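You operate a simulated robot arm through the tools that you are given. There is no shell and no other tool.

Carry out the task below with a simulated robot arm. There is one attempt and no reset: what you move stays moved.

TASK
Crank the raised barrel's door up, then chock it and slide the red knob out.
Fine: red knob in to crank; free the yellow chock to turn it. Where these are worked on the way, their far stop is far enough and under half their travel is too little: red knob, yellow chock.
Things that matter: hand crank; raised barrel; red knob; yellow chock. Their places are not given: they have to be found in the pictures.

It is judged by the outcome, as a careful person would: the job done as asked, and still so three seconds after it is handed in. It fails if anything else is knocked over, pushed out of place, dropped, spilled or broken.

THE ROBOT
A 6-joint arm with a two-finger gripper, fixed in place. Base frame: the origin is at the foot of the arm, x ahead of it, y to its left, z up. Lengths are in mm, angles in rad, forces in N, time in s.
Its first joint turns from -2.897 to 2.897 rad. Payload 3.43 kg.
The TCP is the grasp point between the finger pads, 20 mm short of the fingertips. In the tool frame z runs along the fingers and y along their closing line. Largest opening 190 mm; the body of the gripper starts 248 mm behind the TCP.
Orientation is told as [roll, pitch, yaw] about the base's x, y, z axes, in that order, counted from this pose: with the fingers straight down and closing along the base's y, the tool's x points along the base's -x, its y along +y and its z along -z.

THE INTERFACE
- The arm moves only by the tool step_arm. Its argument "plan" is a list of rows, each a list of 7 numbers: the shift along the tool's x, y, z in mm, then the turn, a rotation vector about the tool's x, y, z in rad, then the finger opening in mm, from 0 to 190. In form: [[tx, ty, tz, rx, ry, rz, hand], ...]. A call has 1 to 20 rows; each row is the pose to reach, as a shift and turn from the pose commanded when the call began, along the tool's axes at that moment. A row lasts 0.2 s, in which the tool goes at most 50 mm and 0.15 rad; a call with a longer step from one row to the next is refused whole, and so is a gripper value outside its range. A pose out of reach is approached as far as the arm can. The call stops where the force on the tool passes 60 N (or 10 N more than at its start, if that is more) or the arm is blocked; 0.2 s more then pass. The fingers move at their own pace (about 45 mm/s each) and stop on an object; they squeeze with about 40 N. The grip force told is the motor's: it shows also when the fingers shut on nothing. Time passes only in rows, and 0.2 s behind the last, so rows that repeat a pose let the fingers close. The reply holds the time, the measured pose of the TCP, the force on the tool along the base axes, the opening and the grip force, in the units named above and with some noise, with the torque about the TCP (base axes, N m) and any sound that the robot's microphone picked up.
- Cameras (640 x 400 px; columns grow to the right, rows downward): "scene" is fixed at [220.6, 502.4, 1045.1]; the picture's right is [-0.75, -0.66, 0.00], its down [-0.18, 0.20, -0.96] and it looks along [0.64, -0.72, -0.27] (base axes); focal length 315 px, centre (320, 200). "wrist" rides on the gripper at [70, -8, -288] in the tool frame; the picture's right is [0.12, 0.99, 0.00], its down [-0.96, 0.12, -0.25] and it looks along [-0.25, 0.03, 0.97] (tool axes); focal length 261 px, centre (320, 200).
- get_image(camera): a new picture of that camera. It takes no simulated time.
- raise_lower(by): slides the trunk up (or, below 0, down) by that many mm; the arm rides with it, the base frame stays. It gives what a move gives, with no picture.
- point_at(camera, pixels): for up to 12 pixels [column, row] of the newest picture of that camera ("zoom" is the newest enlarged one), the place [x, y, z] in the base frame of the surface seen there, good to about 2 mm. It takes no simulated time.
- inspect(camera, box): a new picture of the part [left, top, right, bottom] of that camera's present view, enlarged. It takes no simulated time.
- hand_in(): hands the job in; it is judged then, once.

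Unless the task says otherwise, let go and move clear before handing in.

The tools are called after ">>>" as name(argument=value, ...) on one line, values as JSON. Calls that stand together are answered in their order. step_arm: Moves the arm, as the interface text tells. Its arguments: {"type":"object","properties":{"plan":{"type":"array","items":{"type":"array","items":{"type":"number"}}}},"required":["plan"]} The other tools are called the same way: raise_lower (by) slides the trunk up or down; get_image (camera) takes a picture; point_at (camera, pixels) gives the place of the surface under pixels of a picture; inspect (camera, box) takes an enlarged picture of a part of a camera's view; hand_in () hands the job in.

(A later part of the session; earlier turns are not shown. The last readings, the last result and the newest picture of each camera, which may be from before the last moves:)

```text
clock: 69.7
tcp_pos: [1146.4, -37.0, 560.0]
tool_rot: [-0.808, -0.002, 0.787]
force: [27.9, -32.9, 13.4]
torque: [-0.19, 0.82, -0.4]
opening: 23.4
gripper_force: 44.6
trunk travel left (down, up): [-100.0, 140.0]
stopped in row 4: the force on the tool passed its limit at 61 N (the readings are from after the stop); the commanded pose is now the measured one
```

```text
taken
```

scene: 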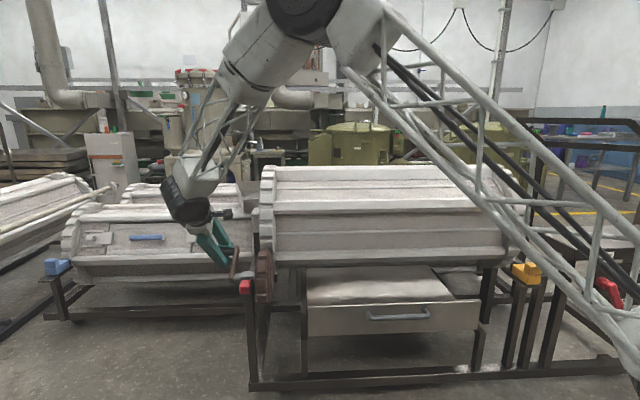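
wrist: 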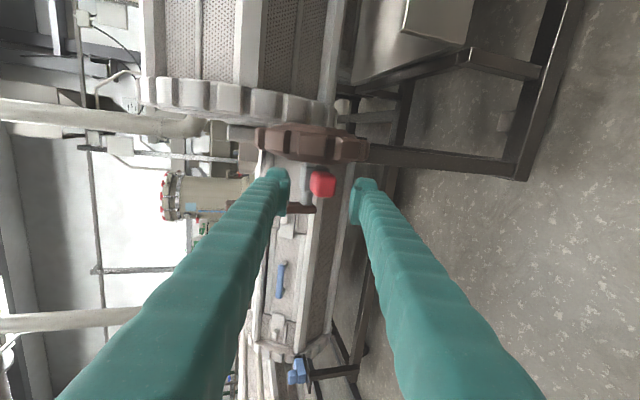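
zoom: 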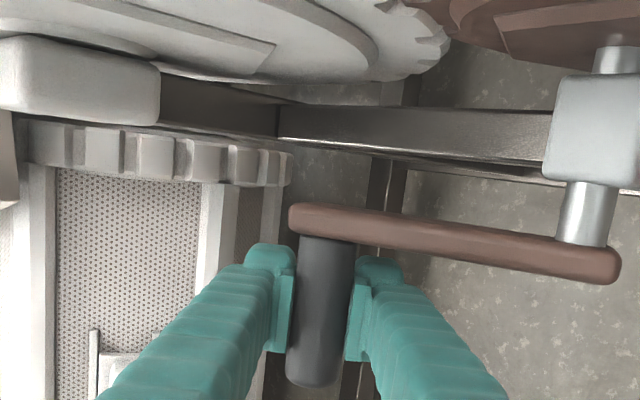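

The leftover force is radial and outward (about −43 N in n, +13 N in z), so my arc centre or radius is slightly off. I'll measure the axle and handle again from this view.

>>> point_at(camera="zoom", pixels=[[590, 210], [572, 210], [608, 210], [600, 255], [605, 275], [305, 215], [325, 260], [325, 370], [305, 300], [345, 300], [600, 130], [620, 55]])

>>> inspect(camera="scene", box=[200, 220, 300, 320])

>>> point_at(camera="zoom", pixels=[[265, 150], [265, 175], [265, 200], [265, 225], [270, 240], [250, 160], [290, 230], [350, 200], [350, 250], [345, 150], [300, 240], [280, 215]])

```text
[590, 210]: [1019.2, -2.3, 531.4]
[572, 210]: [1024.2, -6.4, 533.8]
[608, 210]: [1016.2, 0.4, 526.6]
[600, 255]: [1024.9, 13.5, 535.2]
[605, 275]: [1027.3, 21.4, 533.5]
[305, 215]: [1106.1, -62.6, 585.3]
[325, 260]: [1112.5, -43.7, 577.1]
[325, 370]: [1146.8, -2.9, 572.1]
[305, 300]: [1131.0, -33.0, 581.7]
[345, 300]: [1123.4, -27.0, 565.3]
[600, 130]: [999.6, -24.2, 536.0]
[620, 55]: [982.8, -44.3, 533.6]
```

```text
4.00 times, centred on (250, 270) of scene
```

zoom: 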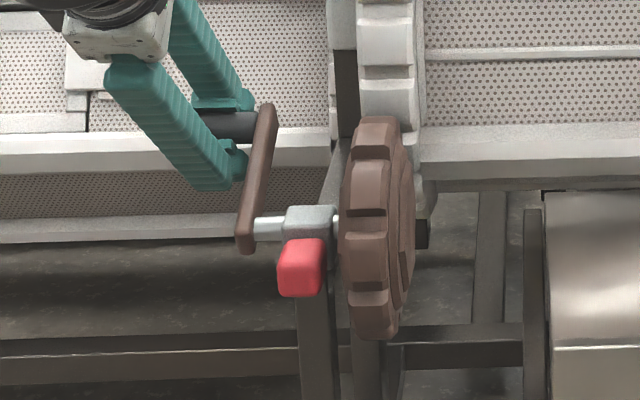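

```text
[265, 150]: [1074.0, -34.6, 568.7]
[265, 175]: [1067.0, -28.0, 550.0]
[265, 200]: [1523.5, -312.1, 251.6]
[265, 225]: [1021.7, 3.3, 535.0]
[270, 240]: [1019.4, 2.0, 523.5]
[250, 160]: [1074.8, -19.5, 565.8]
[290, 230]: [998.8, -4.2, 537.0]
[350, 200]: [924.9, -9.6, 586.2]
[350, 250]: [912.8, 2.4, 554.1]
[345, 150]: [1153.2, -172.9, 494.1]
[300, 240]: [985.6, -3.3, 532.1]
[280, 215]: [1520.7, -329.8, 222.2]
```

The handle centre is still at about (n −825, z 569), or 66° of turn, while the hand slid about 15 mm down it. So the crank resisted more than grip friction could carry with the tool axis along the motion. I'll check the barrel's angle.

>>> inspect(camera="scene", box=[250, 150, 550, 330])

>>> point_at(camera="zoom", pixels=[[250, 58], [250, 110], [250, 118], [250, 150], [250, 175], [250, 205], [250, 232], [250, 40], [250, 80], [45, 60], [45, 110], [45, 170]])

```text
2.13 times, centred on (400, 240) of scene
```

zoom: 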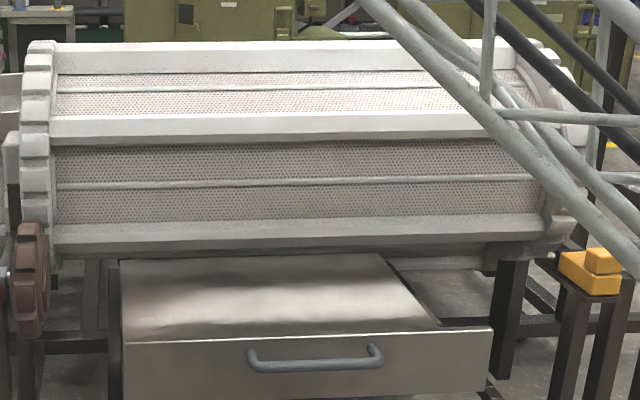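

```text
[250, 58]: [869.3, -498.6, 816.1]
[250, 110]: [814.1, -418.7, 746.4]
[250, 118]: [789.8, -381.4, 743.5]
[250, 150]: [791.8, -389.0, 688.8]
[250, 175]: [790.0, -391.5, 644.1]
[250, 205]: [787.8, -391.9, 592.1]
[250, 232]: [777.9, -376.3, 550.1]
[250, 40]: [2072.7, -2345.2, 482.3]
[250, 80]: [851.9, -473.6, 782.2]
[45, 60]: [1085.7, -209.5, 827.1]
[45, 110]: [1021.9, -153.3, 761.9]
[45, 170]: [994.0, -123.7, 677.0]
```

The barrel has turned about 30° for about 66° of crank, a ratio of roughly 2.2, so 30° remains, or about 66° more crank. The tool angle is poor for pushing here. I'll open, recentre on the handle and tilt to about 1.3 so the closing line follows the handle's motion.

>>> step_arm(plan=[[0, 0, 0, 0, 0, 0, 35], [0, 0, 0, 0, 0, 0, 50], [0, 0, 0, 0, 0, 0, 60], [0, 0.5, -8, 0, 0, 0, 60], [0, 0.9, -14.7, 0, 0, 0, 60], [0, 0.9, -14.7, 0.12, 0, 0, 60], [0, 0.9, -14.7, 0.24, 0, 0, 60], [0, 0.9, -14.7, 0.36, 0, 0, 60], [0, 0.9, -14.7, 0.49, 0, 0, 60], [0, 0.9, -14.7, 0.49, 0, 0, 60]])

>>> get_image(camera="wrist")

>>> inspect(camera="wrist", box=[220, 60, 420, 240])

>>> inspect(camera="scene", box=[180, 200, 300, 320])

```text
clock: 71.9
tcp_pos: [1135.6, -24.6, 567.4]
tool_rot: [-1.296, -0.003, 0.79]
force: [0.1, -0.5, 0.6]
torque: [-0.01, 0.01, 0.02]
opening: 59.8
gripper_force: 0.1
trunk travel left (down, up): [-100.0, 140.0]
```

```text
taken
```

wrist: 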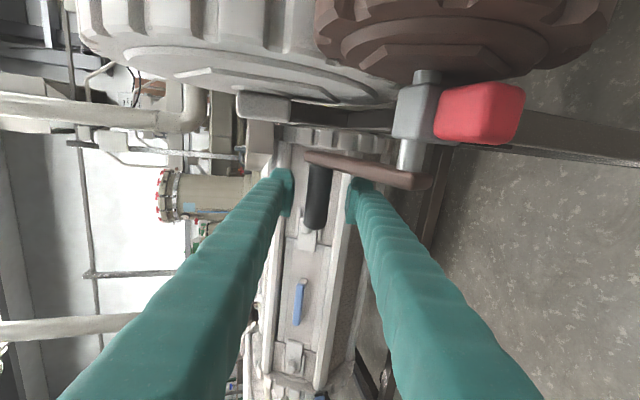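

```text
2.22 times, centred on (320, 150) of wrist
```

zoom: 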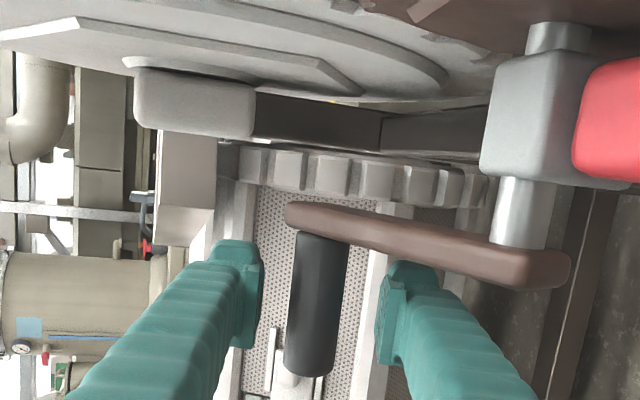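

```text
3.33 times, centred on (240, 260) of scene
```

zoom: 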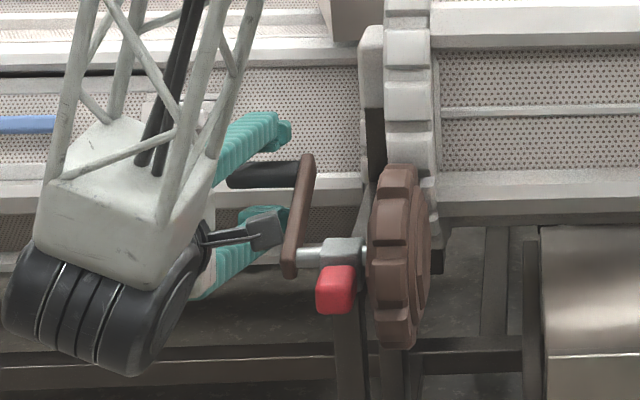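

The crank stayed put when released. I'll check the handle's exact centre relative to the fingers, and the dark beam near the crank arm's path.

>>> point_at(camera="zoom", pixels=[[317, 300], [297, 300], [340, 300], [317, 245], [317, 365], [320, 125], [430, 130], [430, 150], [350, 148], [520, 215], [500, 215], [540, 215]])

```text
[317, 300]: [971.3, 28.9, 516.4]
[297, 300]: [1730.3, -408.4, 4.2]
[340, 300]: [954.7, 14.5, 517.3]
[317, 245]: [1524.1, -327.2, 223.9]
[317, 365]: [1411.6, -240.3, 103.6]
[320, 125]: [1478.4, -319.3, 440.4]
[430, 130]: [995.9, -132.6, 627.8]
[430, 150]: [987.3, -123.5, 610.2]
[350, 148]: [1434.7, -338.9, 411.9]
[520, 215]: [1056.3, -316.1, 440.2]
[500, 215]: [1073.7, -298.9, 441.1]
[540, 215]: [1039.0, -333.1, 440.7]
```

Those points were read from the scene zoom, so I'll take the wrist zoom again.

>>> inspect(camera="wrist", box=[220, 60, 420, 240])

>>> point_at(camera="zoom", pixels=[[317, 300], [297, 300], [340, 300], [317, 245], [317, 365], [320, 125], [430, 130], [430, 150], [350, 148], [520, 215], [500, 215], [540, 215]])

```text
2.22 times, centred on (320, 150) of wrist
```

zoom: 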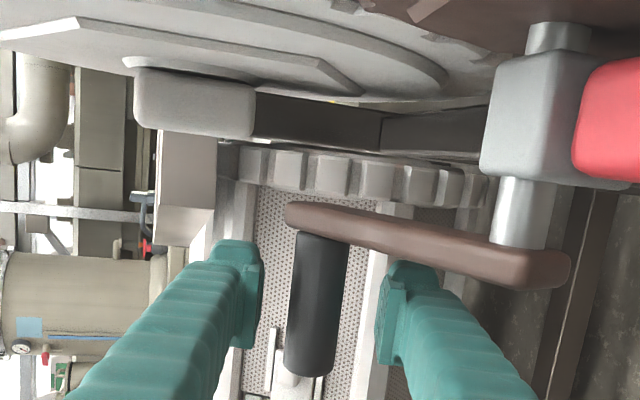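

```text
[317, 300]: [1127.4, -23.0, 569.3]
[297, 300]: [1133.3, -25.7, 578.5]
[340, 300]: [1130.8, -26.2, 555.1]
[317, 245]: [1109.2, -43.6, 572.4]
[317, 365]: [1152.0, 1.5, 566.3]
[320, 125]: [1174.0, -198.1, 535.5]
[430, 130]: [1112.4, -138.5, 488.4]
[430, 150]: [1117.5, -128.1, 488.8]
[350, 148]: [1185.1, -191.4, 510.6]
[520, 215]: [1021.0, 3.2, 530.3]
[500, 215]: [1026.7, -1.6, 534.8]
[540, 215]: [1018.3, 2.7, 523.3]
```

The handle centre is (−825, 567) about the axle at (−727.5, 525): r≈107, angle≈66.7°. The beam at d≤700 clears the arm at d≥728. I'll move in 5 mm and grip again.

>>> step_arm(plan=[[0, 0, 5, 0, 0, 0, 50], [0, 0, 5, 0, 0, 0, 35], [0, 0, 5, 0, 0, 0, 22], [0, 0, 5, 0, 0, 0, 12], [0, 0, 5, 0, 0, 0, 12]])

>>> step_arm(plan=[[0, 1.7, 1.3, 0, 0, 0, 12], [0, 3.4, 2.6, 0, 0, 0, 12], [0, 5.7, 4.2, 0, 0, 0, 12], [0, 8.0, 5.8, 0, 0, 0, 12], [0, 10.4, 7.3, 0, 0, 0, 12], [0, 12.7, 8.8, 0, 0, 0, 12], [0, 15.2, 10.2, 0, 0, 0, 12], [0, 17.6, 11.5, 0, 0, 0, 12]])

>>> inspect(camera="wrist", box=[220, 60, 420, 240])

>>> inspect(camera="scene", box=[250, 150, 550, 330])

```text
clock: 73.1
tcp_pos: [1139.7, -28.2, 564.5]
tool_rot: [-1.296, -0.002, 0.789]
force: [5.2, -3.7, 2.2]
torque: [0.04, 0.04, 0.14]
opening: 25.6
gripper_force: 45.0
trunk travel left (down, up): [-100.0, 140.0]
```

```text
clock: 74.9
tcp_pos: [1145.2, -33.9, 545.8]
tool_rot: [-1.297, -0.003, 0.789]
force: [36.1, -36.5, 16.8]
torque: [0.26, 0.45, 0.59]
opening: 24.3
gripper_force: 44.9
trunk travel left (down, up): [-100.0, 140.0]
```

```text
2.22 times, centred on (320, 150) of wrist
```

zoom: 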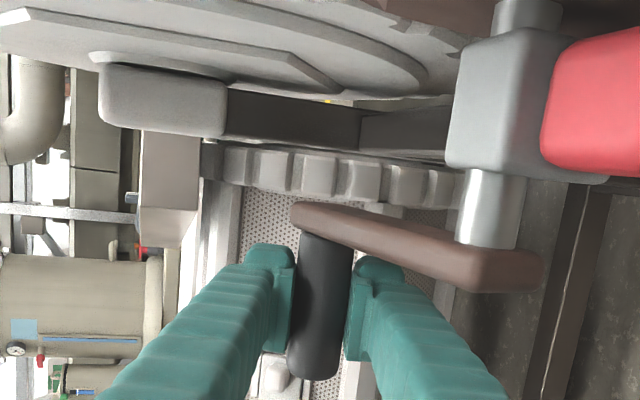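

```text
2.13 times, centred on (400, 240) of scene
```

zoom: 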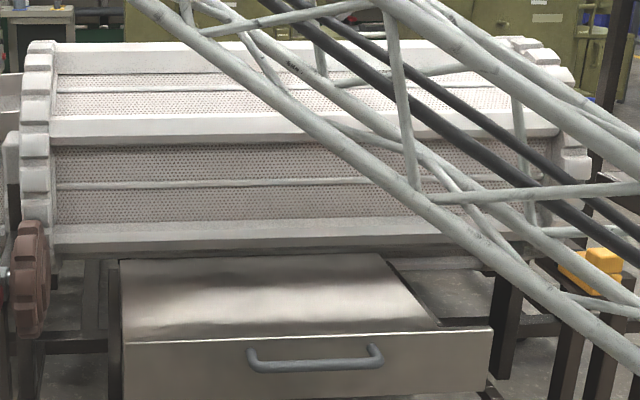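

The crank followed to about 79°, but the barrel's ribs are at the same rows as before and the hand reads about 51 N towards −n. I'll check the gear mesh and handle directly.

>>> point_at(camera="zoom", pixels=[[250, 118], [250, 175], [150, 118], [150, 232], [45, 60], [45, 110], [45, 170]])

>>> inspect(camera="scene", box=[180, 200, 300, 320])

>>> inspect(camera="wrist", box=[160, 0, 420, 160])

>>> point_at(camera="wrist", pixels=[[319, 195], [310, 195], [329, 195], [318, 220]])

```text
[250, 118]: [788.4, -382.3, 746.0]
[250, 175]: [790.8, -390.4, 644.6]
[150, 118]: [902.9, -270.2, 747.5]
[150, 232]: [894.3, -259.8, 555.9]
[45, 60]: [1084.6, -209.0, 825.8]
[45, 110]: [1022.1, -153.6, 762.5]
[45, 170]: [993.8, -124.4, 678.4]
```

```text
3.33 times, centred on (240, 260) of scene
```

zoom: 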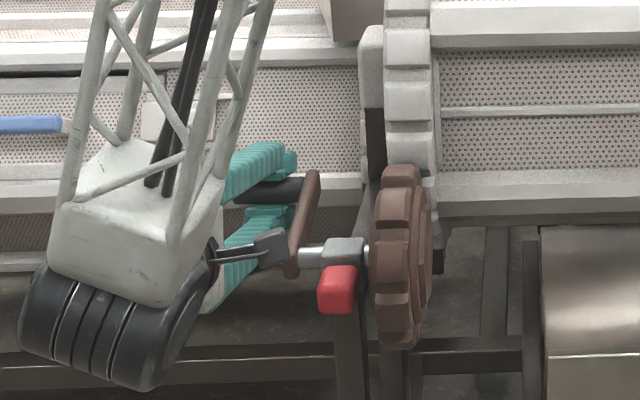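

```text
2.46 times, centred on (290, 80) of wrist
```

zoom: 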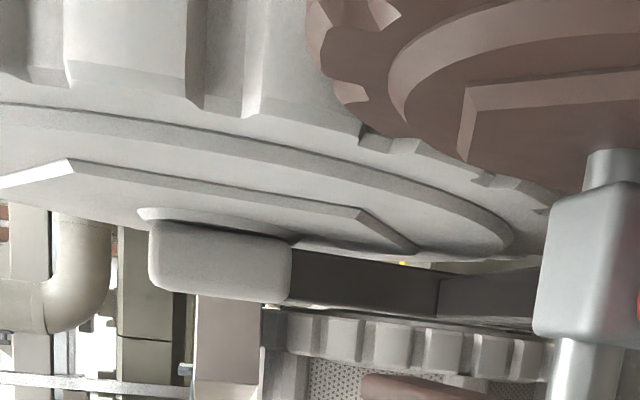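

```text
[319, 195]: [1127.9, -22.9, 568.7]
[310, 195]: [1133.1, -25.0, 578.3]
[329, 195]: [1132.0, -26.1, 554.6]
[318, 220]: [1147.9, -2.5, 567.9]
```

Those wrist points came from an old picture. I'll take fresh ones to locate the handle properly.

>>> get_image(camera="wrist")

>>> point_at(camera="wrist", pixels=[[319, 195], [311, 195], [329, 195], [317, 220], [385, 160], [378, 160], [393, 160], [310, 158], [390, 185]])

>>> get_image(camera="scene")

>>> point_at(camera="scene", pixels=[[241, 286], [243, 278], [237, 275], [264, 262], [264, 280], [268, 215], [268, 235]])

```text
taken
```

wrist: 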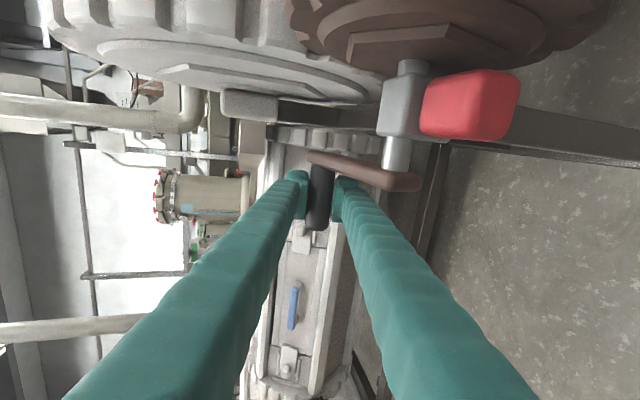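

```text
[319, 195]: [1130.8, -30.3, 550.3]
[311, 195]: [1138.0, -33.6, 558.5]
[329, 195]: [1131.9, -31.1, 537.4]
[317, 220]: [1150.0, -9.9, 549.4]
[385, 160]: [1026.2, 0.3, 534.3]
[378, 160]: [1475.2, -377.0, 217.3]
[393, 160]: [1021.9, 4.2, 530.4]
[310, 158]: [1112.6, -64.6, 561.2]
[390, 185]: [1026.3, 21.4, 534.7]
```

```text
taken
```

scene: 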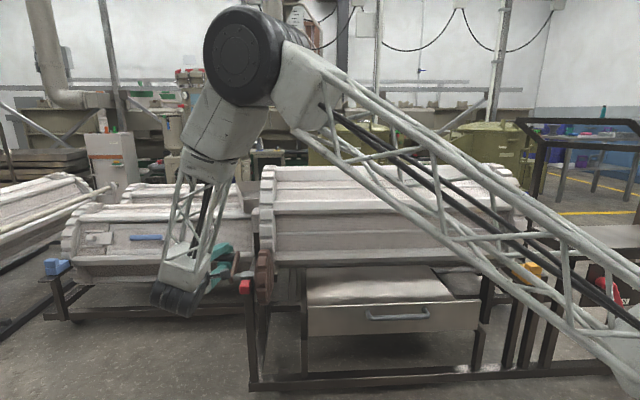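

```text
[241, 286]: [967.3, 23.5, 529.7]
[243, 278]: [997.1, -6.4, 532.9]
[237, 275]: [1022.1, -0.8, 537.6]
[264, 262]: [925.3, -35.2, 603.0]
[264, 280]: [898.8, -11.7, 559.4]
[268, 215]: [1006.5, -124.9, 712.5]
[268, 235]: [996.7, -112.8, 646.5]
```

The handle is at about 78°, but the barrel is still at about 30°, so the gear turned without it. I'll look at the chock end and the gear mesh for what is holding the barrel.

>>> inspect(camera="scene", box=[480, 200, 570, 300])

>>> inspect(camera="scene", box=[230, 160, 310, 310])

>>> inspect(camera="wrist", box=[180, 0, 560, 140])

```text
4.00 times, centred on (525, 250) of scene
```

zoom: 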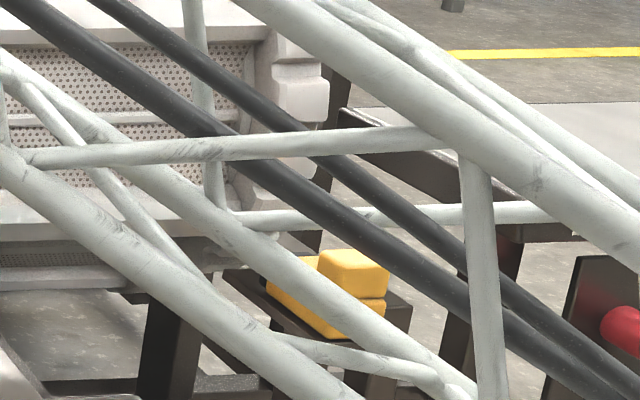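

```text
2.67 times, centred on (270, 235) of scene
```

zoom: 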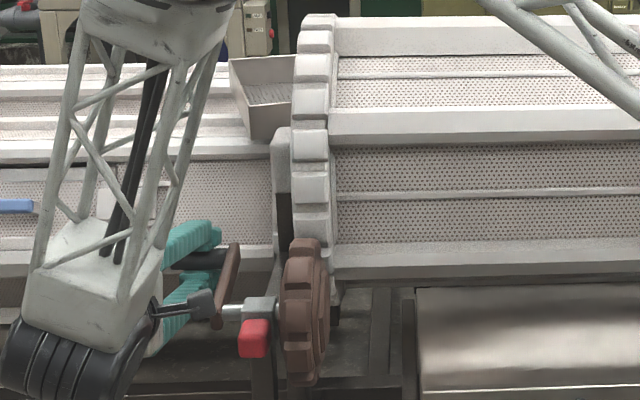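

```text
1.68 times, centred on (370, 70) of wrist
```

zoom: 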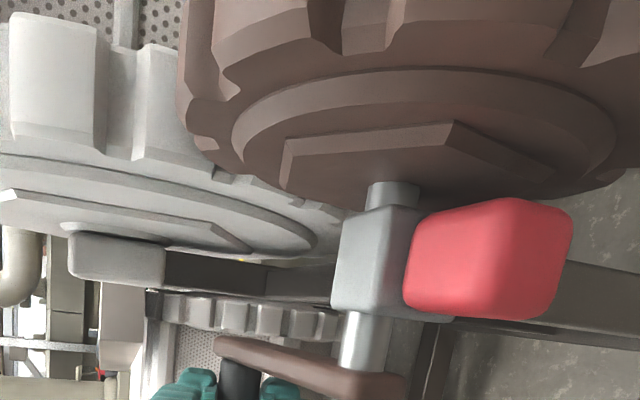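

The chock is clear of the rim and nothing obvious blocks the barrel. It may have coasted ahead so the crank is taking up gear play. I'll correct the arc outwards by about 2 mm and keep cranking slowly to 96°, then recheck.

>>> step_arm(plan=[[0, 0.5, 3, 0, 0, 0, 12], [0, 1.5, 5.1, 0, 0, 0, 12], [0, 4.1, 6.3, 0, 0, 0, 12], [0, 6.8, 7.4, 0, 0, 0, 12], [0, 9.5, 8.4, 0, 0, 0, 12], [0, 12.2, 9.3, 0, 0, 0, 12], [0, 15, 10.2, 0, 0, 0, 12], [0, 17.7, 11, 0, 0, 0, 12], [0, 20.5, 11.7, 0, 0, 0, 12], [0, 23.3, 12.4, 0, 0, 0, 12], [0, 26.1, 13, 0, 0, 0, 12], [0, 28.9, 13.5, 0, 0, 0, 12]])

>>> inspect(camera="scene", box=[230, 150, 430, 310])

>>> get_image(camera="wrist")

```text
clock: 77.5
tcp_pos: [1147.2, -36.1, 513.5]
tool_rot: [-1.296, -0.001, 0.791]
force: [13.9, -14.8, 0.6]
torque: [0.29, 0.19, -0.33]
opening: 23.7
gripper_force: 45.4
trunk travel left (down, up): [-100.0, 140.0]
```

```text
2.50 times, centred on (330, 230) of scene
```

zoom: 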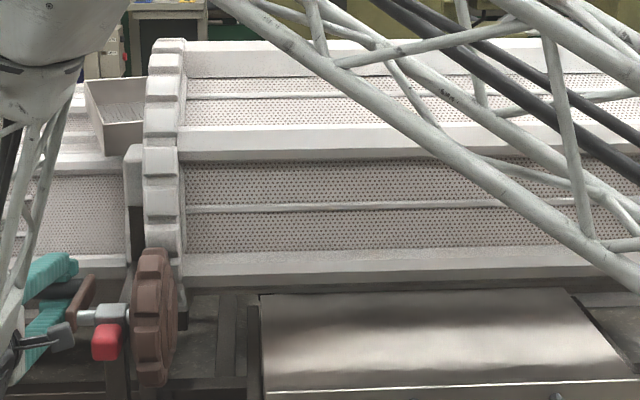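

```text
taken
```

wrist: 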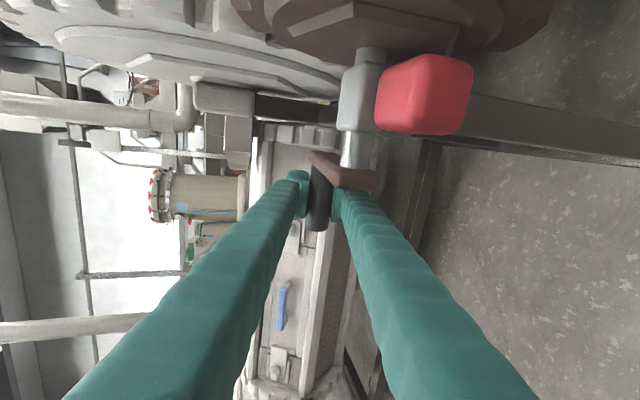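

The handle is at 96° with little force and the barrel hasn't moved. In the picture the gear looks shifted a few mm outwards compared with just after the knob went in. I'll measure the gear, knob and rim along d.

>>> inspect(camera="wrist", box=[230, 0, 490, 170])

>>> point_at(camera="zoom", pixels=[[480, 130], [480, 290], [490, 310], [310, 170], [310, 290], [300, 320], [200, 80], [150, 60], [150, 120], [60, 50], [420, 60], [300, 40]])

>>> inspect(camera="scene", box=[225, 200, 305, 310])

>>> point_at(camera="zoom", pixels=[[205, 300], [255, 300], [235, 300], [240, 275], [265, 190], [285, 190], [310, 190], [300, 240], [330, 240], [290, 120], [320, 120], [345, 120]])

```text
2.35 times, centred on (360, 85) of wrist
```

zoom: 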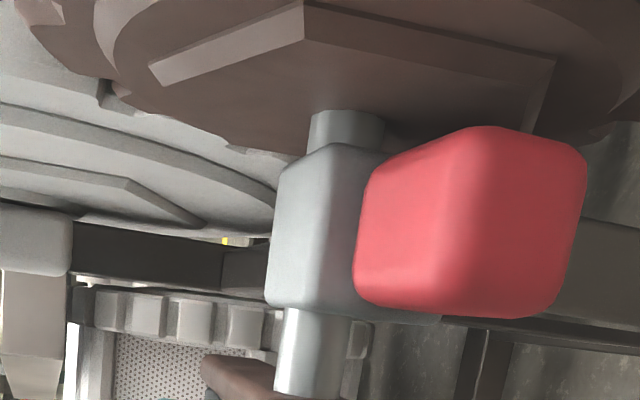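

```text
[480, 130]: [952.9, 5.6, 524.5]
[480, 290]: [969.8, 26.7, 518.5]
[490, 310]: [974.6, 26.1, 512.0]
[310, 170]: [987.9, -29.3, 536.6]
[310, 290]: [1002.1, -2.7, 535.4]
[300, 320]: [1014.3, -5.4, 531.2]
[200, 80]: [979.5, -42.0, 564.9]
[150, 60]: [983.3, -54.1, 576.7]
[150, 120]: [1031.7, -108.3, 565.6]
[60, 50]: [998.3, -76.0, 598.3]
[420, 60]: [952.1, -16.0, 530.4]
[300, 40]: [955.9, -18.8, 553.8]
```

```text
3.64 times, centred on (265, 255) of scene
```

zoom: 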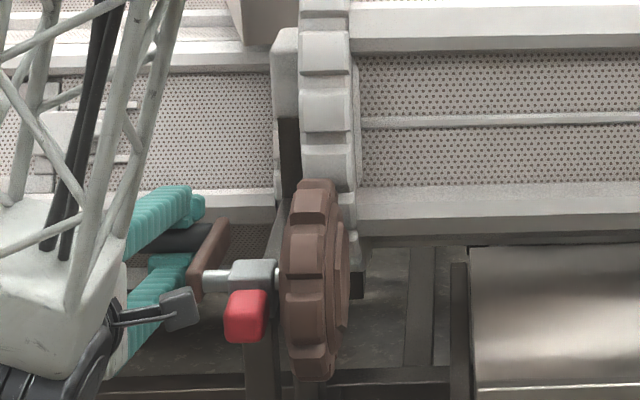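

```text
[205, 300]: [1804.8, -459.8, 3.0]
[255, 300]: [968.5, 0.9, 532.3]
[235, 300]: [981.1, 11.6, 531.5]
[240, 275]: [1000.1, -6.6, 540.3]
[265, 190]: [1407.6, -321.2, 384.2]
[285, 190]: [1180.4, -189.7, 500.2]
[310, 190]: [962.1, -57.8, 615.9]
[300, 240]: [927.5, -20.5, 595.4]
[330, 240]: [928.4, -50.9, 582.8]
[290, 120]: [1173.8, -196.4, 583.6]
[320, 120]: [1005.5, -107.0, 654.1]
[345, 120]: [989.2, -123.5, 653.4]
```

The knob and gear have crept out about 5–7 mm since engagement (knob centre now d≈690), because my hand drifted from d=781 to 786 while gripping. That explains the lost drive. I'll push the shaft back in along −d through the handle.

>>> step_arm(plan=[[2, 0, 0, 0, 0, 0, 12], [4, 0, 0, 0, 0, 0, 12], [6, 0, 0, 0, 0, 0, 12], [8, 0, 0, 0, 0, 0, 12], [10, 0, 0, 0, 0, 0, 12]])

>>> inspect(camera="scene", box=[225, 200, 305, 310])

```text
clock: 78.7
tcp_pos: [1141.5, -42.1, 514.0]
tool_rot: [-1.294, -0.001, 0.795]
force: [23.3, 8.0, -6.9]
torque: [-0.09, -0.3, -0.25]
opening: 23.4
gripper_force: 45.3
trunk travel left (down, up): [-100.0, 140.0]
```

```text
3.64 times, centred on (265, 255) of scene
```

zoom: 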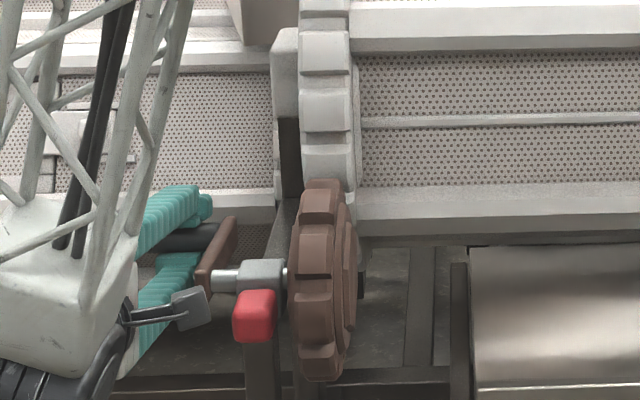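

The knob has moved back in by about 7 mm to its original engaged position, with about 22 N of axial resistance. I'll continue cranking slowly with a slight inward bias and check the barrel.

>>> step_arm(plan=[[0, 2.9, 0.4, 0, 0, 0, 12], [0, 5.7, 0.8, 0, 0, 0, 12], [0, 8.6, 1.1, 0, 0, 0, 12], [0, 11.5, 1.3, 0, 0, 0, 12], [0, 14.4, 1.5, 0, 0, 0, 12], [0, 17.2, 1.6, 0, 0, 0, 12]])

>>> inspect(camera="scene", box=[230, 150, 430, 310])

```text
clock: 80.1
tcp_pos: [1138.1, -41.3, 496.4]
tool_rot: [-1.296, 0.0, 0.789]
force: [31.8, 16.4, 7.7]
torque: [0.06, 0.4, 0.21]
opening: 23.4
gripper_force: 44.8
trunk travel left (down, up): [-100.0, 140.0]
```

```text
2.50 times, centred on (330, 230) of scene
```

zoom: 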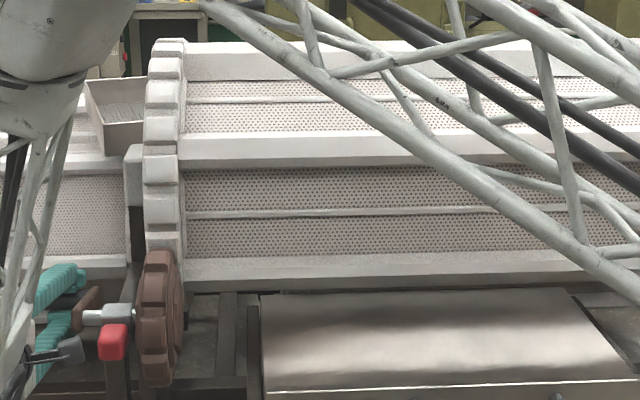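

The barrel is turning again: the rib went from zoom row 138 to 147 for 9° of crank. I'll ease the inward preload slightly and continue the arc to 126°.

>>> step_arm(plan=[[-1, 2.9, 0, 0, 0, 0, 12], [-2, 5.8, -0.2, 0, 0, 0, 12], [-2, 8.6, -0.4, 0, 0, 0, 12], [-2, 11.5, -0.6, 0, 0, 0, 12], [-2, 14.3, -0.9, 0, 0, 0, 12], [-2, 17.2, -1.3, 0, 0, 0, 12], [-2, 20, -1.8, 0, 0, 0, 12], [-2, 22.9, -2.3, 0, 0, 0, 12], [-2, 25.7, -2.9, 0, 0, 0, 12], [-2, 28.5, -3.5, 0, 0, 0, 12], [-2, 31.3, -4.3, 0, 0, 0, 12], [-2, 34, -5.1, 0, 0, 0, 12], [-2, 36.8, -6, 0, 0, 0, 12], [-2, 39.5, -7, 0, 0, 0, 12]])

>>> inspect(camera="scene", box=[230, 150, 430, 310])

>>> get_image(camera="wrist")

```text
clock: 83.1
tcp_pos: [1127.4, -26.1, 460.2]
tool_rot: [-1.297, -0.001, 0.789]
force: [7.4, -13.7, 0.7]
torque: [0.26, 0.15, 0.05]
opening: 23.6
gripper_force: 45.0
trunk travel left (down, up): [-100.0, 140.0]
```

```text
2.50 times, centred on (330, 230) of scene
```

zoom: 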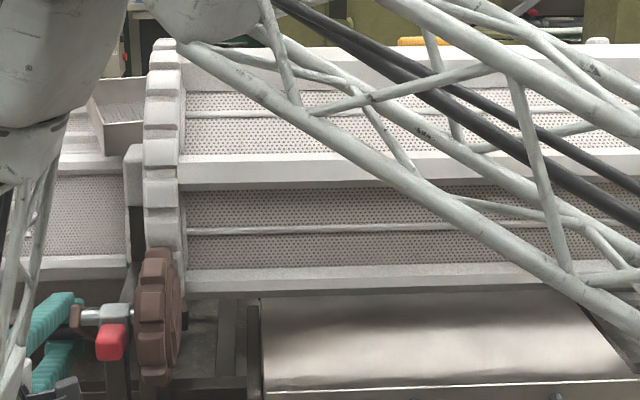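

```text
taken
```

wrist: 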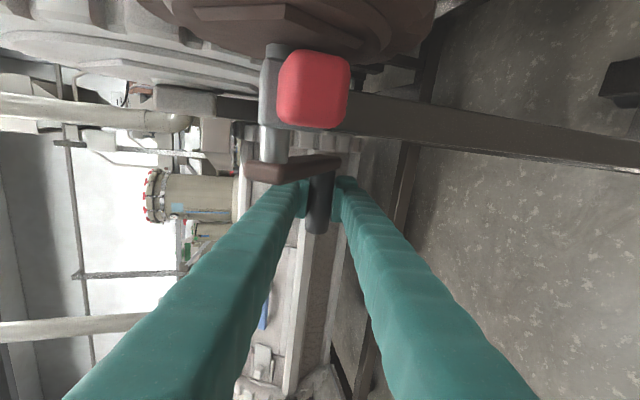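

The barrel keeps turning and the orange door handle is now showing at the top, at (405,40) in the zoom. I'll measure the rib to get the barrel angle.

>>> point_at(camera="zoom", pixels=[[250, 158], [250, 165], [250, 185], [250, 273], [250, 285], [220, 85], [220, 75], [405, 41], [110, 340], [122, 340], [220, 229], [220, 114]])

```text
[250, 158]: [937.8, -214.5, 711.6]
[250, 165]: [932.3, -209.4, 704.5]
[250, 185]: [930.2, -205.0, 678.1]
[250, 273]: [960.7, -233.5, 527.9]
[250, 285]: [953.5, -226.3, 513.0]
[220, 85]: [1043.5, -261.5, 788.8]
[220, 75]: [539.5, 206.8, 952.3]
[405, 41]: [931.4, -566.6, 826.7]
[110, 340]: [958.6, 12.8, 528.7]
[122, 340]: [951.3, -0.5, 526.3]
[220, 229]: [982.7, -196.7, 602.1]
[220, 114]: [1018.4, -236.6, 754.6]
```

The mid-face ribs are at −14° and 45°, so the barrel has turned about 44.5°, with about 15.5° left (θ≈161°). I'll restore the slight inward bias and crank on to 150°.

>>> step_arm(plan=[[1.5, 2.6, -1, 0, 0, 0, 12], [2.5, 5.3, -2.2, 0, 0, 0, 12], [3, 7.9, -3.4, 0, 0, 0, 12], [3, 10.5, -4.7, 0, 0, 0, 12], [3, 13.1, -6, 0, 0, 0, 12], [3, 15.6, -7.3, 0, 0, 0, 12], [3, 18.1, -8.8, 0, 0, 0, 12], [3, 20.5, -10.3, 0, 0, 0, 12], [3, 23, -11.9, 0, 0, 0, 12], [3, 25.3, -13.5, 0, 0, 0, 12], [3, 27.7, -15.2, 0, 0, 0, 12], [3, 29.9, -16.9, 0, 0, 0, 12], [3, 32.2, -18.8, 0, 0, 0, 12], [3, 34.4, -20.7, 0, 0, 0, 12], [3, 36.5, -22.6, 0, 0, 0, 12], [3, 38.6, -24.6, 0, 0, 0, 12]])

>>> inspect(camera="scene", box=[230, 150, 430, 310])

>>> get_image(camera="wrist")

```text
clock: 86.5
tcp_pos: [1100.0, -4.8, 429.2]
tool_rot: [-1.295, -0.002, 0.788]
force: [12.8, 2.4, 6.5]
torque: [0.33, 0.36, -0.15]
opening: 23.5
gripper_force: 44.9
trunk travel left (down, up): [-100.0, 140.0]
```

```text
2.50 times, centred on (330, 230) of scene
```

zoom: 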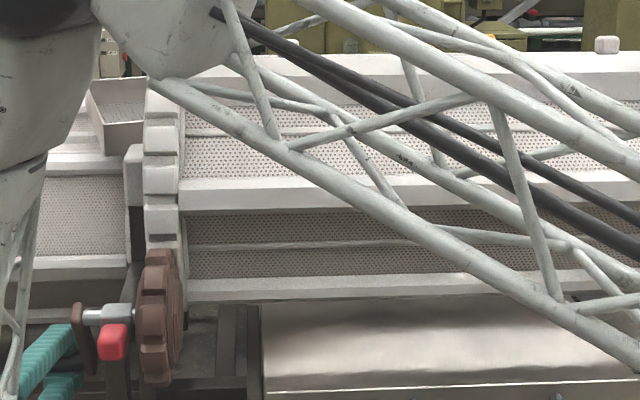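

```text
taken
```

wrist: 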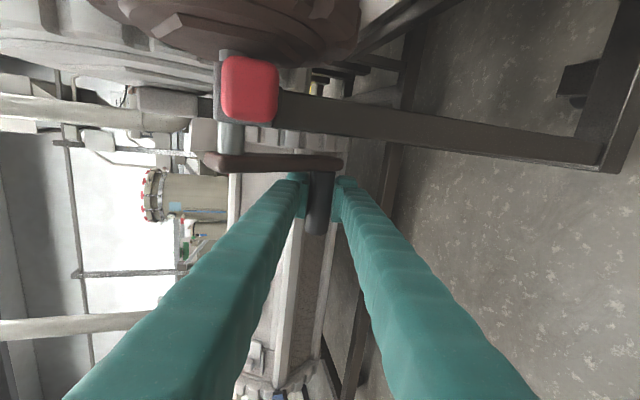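

>>> point_at(camera="zoom", pixels=[[220, 246], [250, 245], [210, 133], [215, 132], [250, 185], [250, 195], [250, 290], [605, 45], [110, 340], [500, 38], [220, 80], [240, 75]])

```text
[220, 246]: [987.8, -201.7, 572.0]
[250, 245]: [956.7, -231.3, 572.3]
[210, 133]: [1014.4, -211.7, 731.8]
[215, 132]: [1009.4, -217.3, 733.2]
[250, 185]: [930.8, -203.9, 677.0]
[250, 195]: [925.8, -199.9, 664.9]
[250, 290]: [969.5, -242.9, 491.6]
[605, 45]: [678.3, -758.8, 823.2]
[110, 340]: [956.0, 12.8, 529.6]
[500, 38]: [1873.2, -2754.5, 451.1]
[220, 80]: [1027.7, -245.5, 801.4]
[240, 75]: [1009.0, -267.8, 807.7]
```

The ribs are at −24° and 34.4°, so the barrel has turned about 55° and about 5° remains. I'll crank another 11° or so.

>>> step_arm(plan=[[0, 2, -2.1, 0, 0, 0, 12], [0, 4, -4.2, 0, 0, 0, 12], [0, 5.9, -6.4, 0, 0, 0, 12], [0, 7.8, -8.5, 0, 0, 0, 12], [0, 9.6, -10.8, 0, 0, 0, 12], [0, 11.3, -13.1, 0, 0, 0, 12], [0, 12.9, -15.4, 0, 0, 0, 12], [0, 14, -17, 0, 0, 0, 12], [0, 14, -17, 0, 0, 0, 12]])

>>> inspect(camera="scene", box=[230, 150, 430, 310])

>>> point_at(camera="zoom", pixels=[[220, 250], [220, 252], [250, 250], [250, 252], [205, 140], [205, 142], [210, 141], [605, 45], [230, 205], [230, 200]])

```text
clock: 88.5
tcp_pos: [1085.9, 8.8, 420.8]
tool_rot: [-1.296, 0.0, 0.79]
force: [3.0, -5.0, 7.0]
torque: [-0.16, 0.3, 0.03]
opening: 23.5
gripper_force: 45.1
trunk travel left (down, up): [-100.0, 140.0]
```

```text
2.50 times, centred on (330, 230) of scene
```

zoom: 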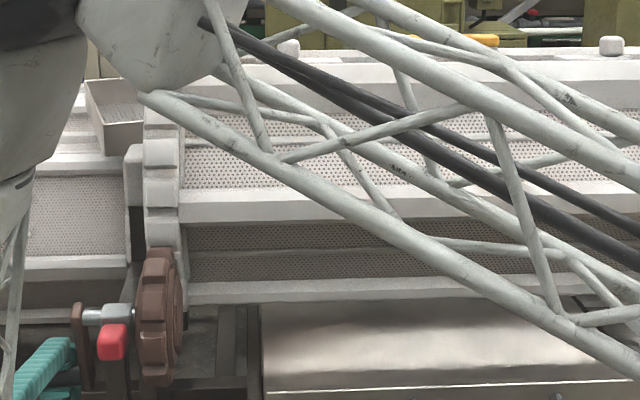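

```text
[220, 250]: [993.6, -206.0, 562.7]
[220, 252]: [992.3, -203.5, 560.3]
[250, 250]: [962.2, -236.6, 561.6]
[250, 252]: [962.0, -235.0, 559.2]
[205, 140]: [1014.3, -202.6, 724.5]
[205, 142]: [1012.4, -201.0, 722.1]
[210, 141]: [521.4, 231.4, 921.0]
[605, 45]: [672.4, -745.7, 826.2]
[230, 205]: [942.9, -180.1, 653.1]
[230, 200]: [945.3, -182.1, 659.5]
```

The latch now reads 91° and the front rib is within a pixel or two of a flat-topped position, so the barrel has turned about 58–59°. I'll zoom closer to fine-tune it.

>>> inspect(camera="scene", box=[255, 170, 335, 260])

>>> inspect(camera="scene", box=[300, 150, 540, 220])

```text
4.44 times, centred on (295, 215) of scene
```

zoom: 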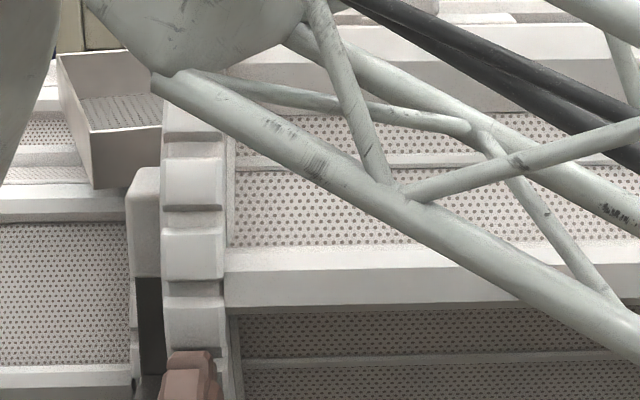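

```text
2.67 times, centred on (420, 185) of scene
```

zoom: 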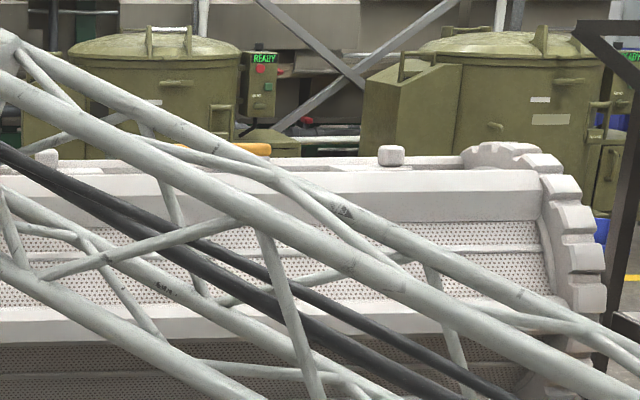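

I can compare the upper thin rib and top-front rib with their original positions (thin rib at n −859.8, z 712.5; front rib at n −808, z 648).

>>> point_at(camera="zoom", pixels=[[490, 251], [490, 253], [500, 250], [460, 251], [480, 175], [480, 185], [480, 192], [480, 200], [440, 163], [390, 152], [250, 148], [430, 158]])

>>> inspect(camera="scene", box=[255, 170, 335, 260])

>>> point_at(camera="zoom", pixels=[[260, 166], [260, 168], [260, 245], [260, 250], [260, 260], [260, 270], [320, 245], [320, 255], [320, 265], [260, 360], [320, 358], [260, 362]])

```text
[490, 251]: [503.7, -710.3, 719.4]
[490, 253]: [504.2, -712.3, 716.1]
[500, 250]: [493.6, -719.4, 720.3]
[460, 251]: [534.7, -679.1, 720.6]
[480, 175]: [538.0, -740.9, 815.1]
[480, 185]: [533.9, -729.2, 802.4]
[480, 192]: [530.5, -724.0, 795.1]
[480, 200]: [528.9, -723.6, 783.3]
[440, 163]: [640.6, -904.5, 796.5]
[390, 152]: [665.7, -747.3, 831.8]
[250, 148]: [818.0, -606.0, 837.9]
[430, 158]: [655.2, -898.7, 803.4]
```

```text
4.44 times, centred on (295, 215) of scene
```

zoom: 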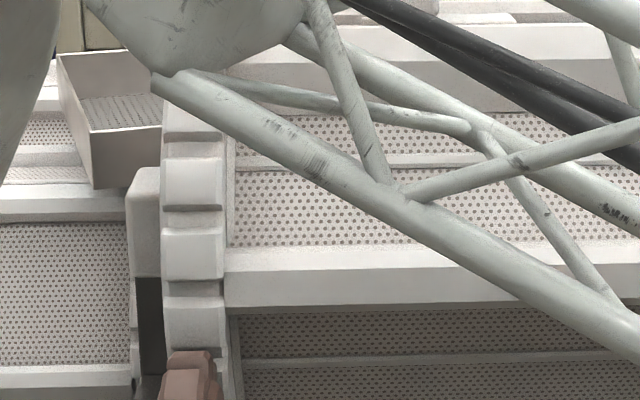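

```text
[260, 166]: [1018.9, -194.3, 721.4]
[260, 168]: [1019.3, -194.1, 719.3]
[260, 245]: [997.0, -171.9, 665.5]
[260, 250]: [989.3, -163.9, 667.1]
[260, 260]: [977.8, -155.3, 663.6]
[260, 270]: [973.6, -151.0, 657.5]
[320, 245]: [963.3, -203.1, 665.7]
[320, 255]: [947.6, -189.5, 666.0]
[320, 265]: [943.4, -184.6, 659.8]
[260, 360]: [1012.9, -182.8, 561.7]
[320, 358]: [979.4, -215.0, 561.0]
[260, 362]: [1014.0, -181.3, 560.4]
```

From the same scene camera, the thin rib is about 3 px higher than its original row (207.6 against 210.4), so about 3.4° of barrel remains, or about 7.5° of crank. I'll turn that much.

>>> step_arm(plan=[[0, 1.2, -1.9, 0, 0, 0, 12], [0, 2.4, -3.8, 0, 0, 0, 12], [0, 3.6, -5.6, 0, 0, 0, 12], [0, 4.9, -7.9, 0, 0, 0, 12], [0, 6.1, -10.2, 0, 0, 0, 12], [0, 7.3, -12.4, 0, 0, 0, 12], [0, 7.3, -12.4, 0, 0, 0, 12]])

>>> inspect(camera="scene", box=[255, 170, 335, 260])

>>> inspect(camera="scene", box=[240, 150, 560, 350])

```text
clock: 90.1
tcp_pos: [1075.8, 19.1, 417.3]
tool_rot: [-1.295, -0.002, 0.788]
force: [6.1, -7.0, 7.6]
torque: [0.26, 0.37, -0.23]
opening: 23.7
gripper_force: 44.9
trunk travel left (down, up): [-100.0, 140.0]
```

```text
4.44 times, centred on (295, 215) of scene
```

zoom: 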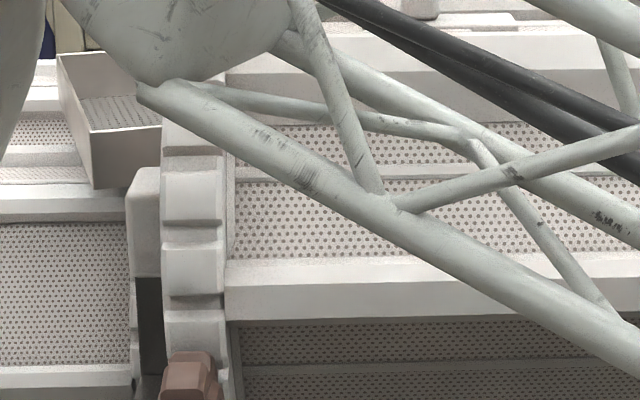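

```text
2.00 times, centred on (400, 250) of scene
```

zoom: 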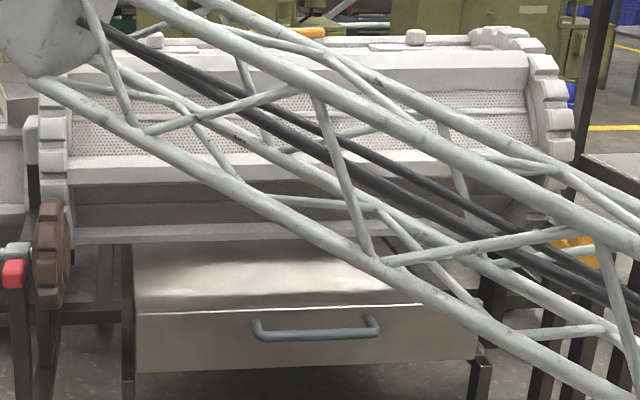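

The thin rib is at zoom row ~179 and the lower edges match the original picture, so the barrel has turned 60° and the door is up. I'll release the handle and back away.

>>> step_arm(plan=[[0, 0, 0, 0, 0, 0, 30], [0, 0, 0, 0, 0, 0, 45], [0, 0, 0, 0, 0, 0, 60], [0, 0, 0, 0, 0, 0, 66], [0, 0, -30, 0, 0, 0, 66], [0, 0, -70, 0, 0, 0, 66], [0, 0, -110, 0, 0, 0, 66], [0, 0, -150, 0, 0, 0, 66]])

>>> inspect(camera="scene", box=[240, 150, 560, 350])

>>> get_image(camera="wrist")

```text
clock: 91.9
tcp_pos: [974.5, 121.3, 455.9]
tool_rot: [-1.296, -0.001, 0.789]
force: [-0.8, 0.3, -0.4]
torque: [0.0, 0.02, 0.02]
opening: 65.8
gripper_force: 0.1
trunk travel left (down, up): [-100.0, 140.0]
```

```text
2.00 times, centred on (400, 250) of scene
```

zoom: 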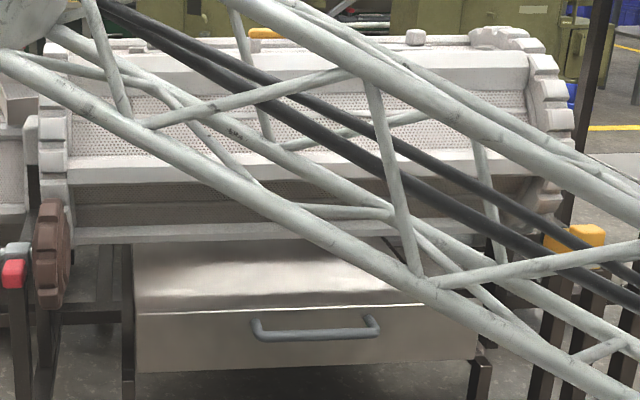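

```text
taken
```

wrist: 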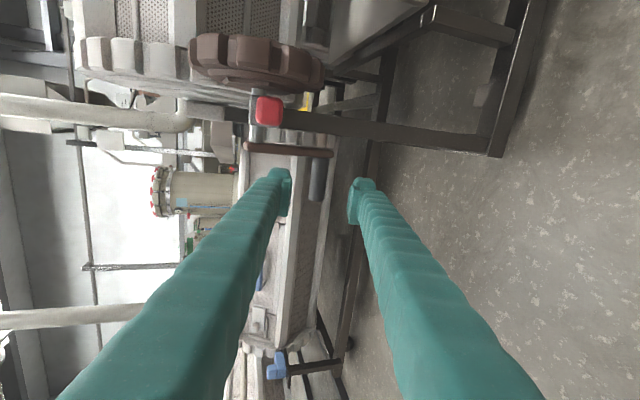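

The barrel held its position. Next I'll chock it: rise, untilt, roll the tool back and travel to the chock.

>>> step_arm(plan=[[0, -38, -25, -0.06, 0, 0, 66], [0, -80, -42, -0.15, 0, 0, 66], [0, -122, -57, -0.25, 0, 0, 66], [0, -164, -70, -0.35, 0, 0, 66], [0, -206, -83, -0.45, 0, 0, 66], [0, -250, -96, -0.55, 0, 0, 66], [0, -294, -109, -0.65, 0, 0, 66], [0, -338, -122, -0.75, 0, 0, 66], [0, -382, -135, -0.85, 0, 0, 66], [0, -426, -149, -0.95, 0, 0, 66]])

>>> step_arm(plan=[[44, 0, 0, 0, 0, 0.143, 66], [88, 0, 0, 0, 0, 0.286, 66], [132, 0, 0, 0, 0, 0.428, 66], [176, 0, 0, 0, 0, 0.571, 66], [220, 0, 0, 0, 0, 0.714, 66], [264, 0, 0, 0, 0, 0.857, 66], [308, 0, 0, 0, 0, 1.0, 66], [352, 0, 0, 0, 0, 1.142, 66], [396, 0, 0, 0, 0, 1.285, 66], [440, 0, 0, 0, 0, 1.428, 66], [484, 0, 0, 0, 0, 1.571, 66]])

>>> get_image(camera="scene")

```text
clock: 94.1
tcp_pos: [955.0, 141.3, 909.0]
tool_rot: [-0.343, 0.001, 0.79]
force: [0.0, 0.8, 0.6]
torque: [-0.13, 0.01, -0.04]
opening: 65.9
gripper_force: 0.1
trunk travel left (down, up): [-100.0, 140.0]
```

```text
clock: 96.5
tcp_pos: [618.5, -204.6, 910.3]
tool_rot: [0.001, -0.345, -0.784]
force: [0.1, 0.3, 0.1]
torque: [-0.06, 0.06, -0.03]
opening: 66.0
gripper_force: 0.1
trunk travel left (down, up): [-100.0, 140.0]
```

```text
taken
```

scene: 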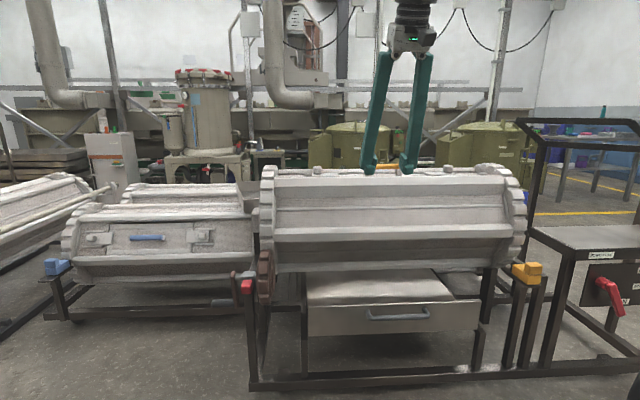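

The door now faces up, with latches and the orange handle on top and the ribs at their original rows. I'll continue to above the chock and check its alignment with the rim.

>>> step_arm(plan=[[-3.1, -45, 1.1, 0, 0, 0, 66], [-6.3, -90, 2.3, 0, 0, 0, 66], [-9.4, -135, 3.4, 0, 0, 0, 66], [-12.5, -180, 4.6, 0, 0, 0, 66], [-15.7, -225, 5.7, 0, 0, 0, 66], [-18.8, -270, 6.9, 0, 0, 0, 66], [-21.9, -315, 8, 0, 0, 0, 66], [-25.1, -360, 9.1, 0, 0, 0, 66], [-28.2, -405, 10.3, 0, 0, 0, 66], [-31.3, -450, 11.4, 0, 0, 0, 66], [-34.5, -495, 12.6, 0, 0, 0, 66], [-37.6, -540, 13.7, 0, 0, 0, 66]])

>>> get_image(camera="wrist")

>>> inspect(camera="wrist", box=[270, 90, 370, 200])

>>> point_at(camera="zoom", pixels=[[320, 200], [320, 220], [320, 240], [320, 170], [290, 220], [350, 220], [320, 280], [320, 300], [320, 320]])

>>> inspect(camera="scene", box=[470, 200, 580, 300])

```text
clock: 99.1
tcp_pos: [262.8, -615.3, 907.5]
tool_rot: [-0.001, -0.346, -0.781]
force: [-0.2, 1.3, 0.8]
torque: [-0.15, 0.05, -0.05]
opening: 65.9
gripper_force: 0.1
trunk travel left (down, up): [-100.0, 140.0]
```

```text
taken
```

wrist: 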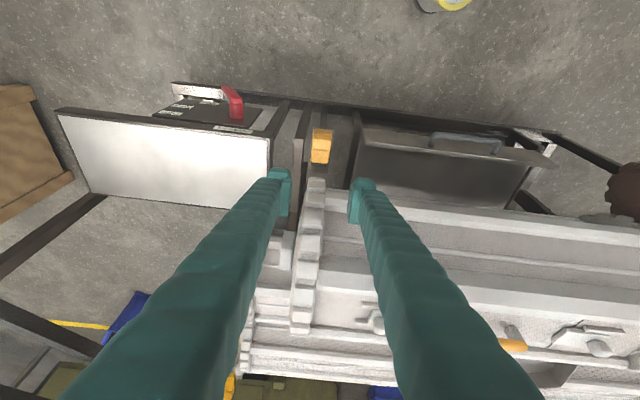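

```text
3.64 times, centred on (320, 145) of wrist
```

zoom: 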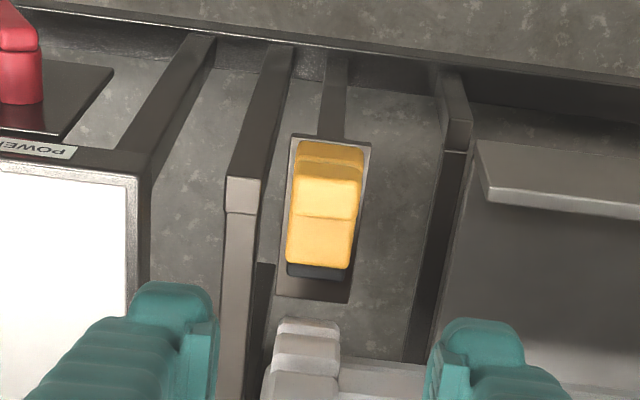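

```text
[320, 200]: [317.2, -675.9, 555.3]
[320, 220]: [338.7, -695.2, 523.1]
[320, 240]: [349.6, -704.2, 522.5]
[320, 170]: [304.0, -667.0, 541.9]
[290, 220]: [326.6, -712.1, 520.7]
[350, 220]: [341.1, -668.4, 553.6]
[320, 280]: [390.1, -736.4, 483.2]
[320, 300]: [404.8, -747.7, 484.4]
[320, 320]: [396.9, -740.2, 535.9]
```

```text
4.00 times, centred on (525, 250) of scene
```

zoom: 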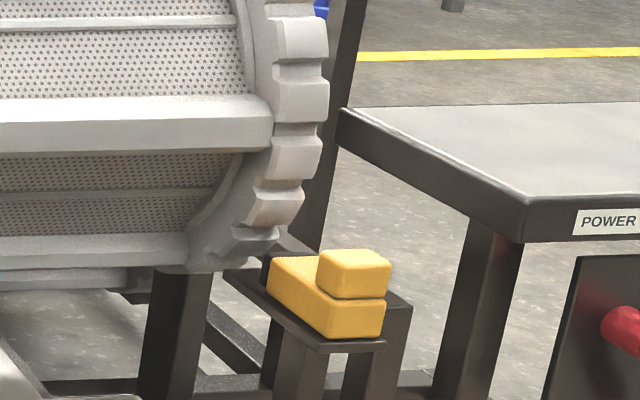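

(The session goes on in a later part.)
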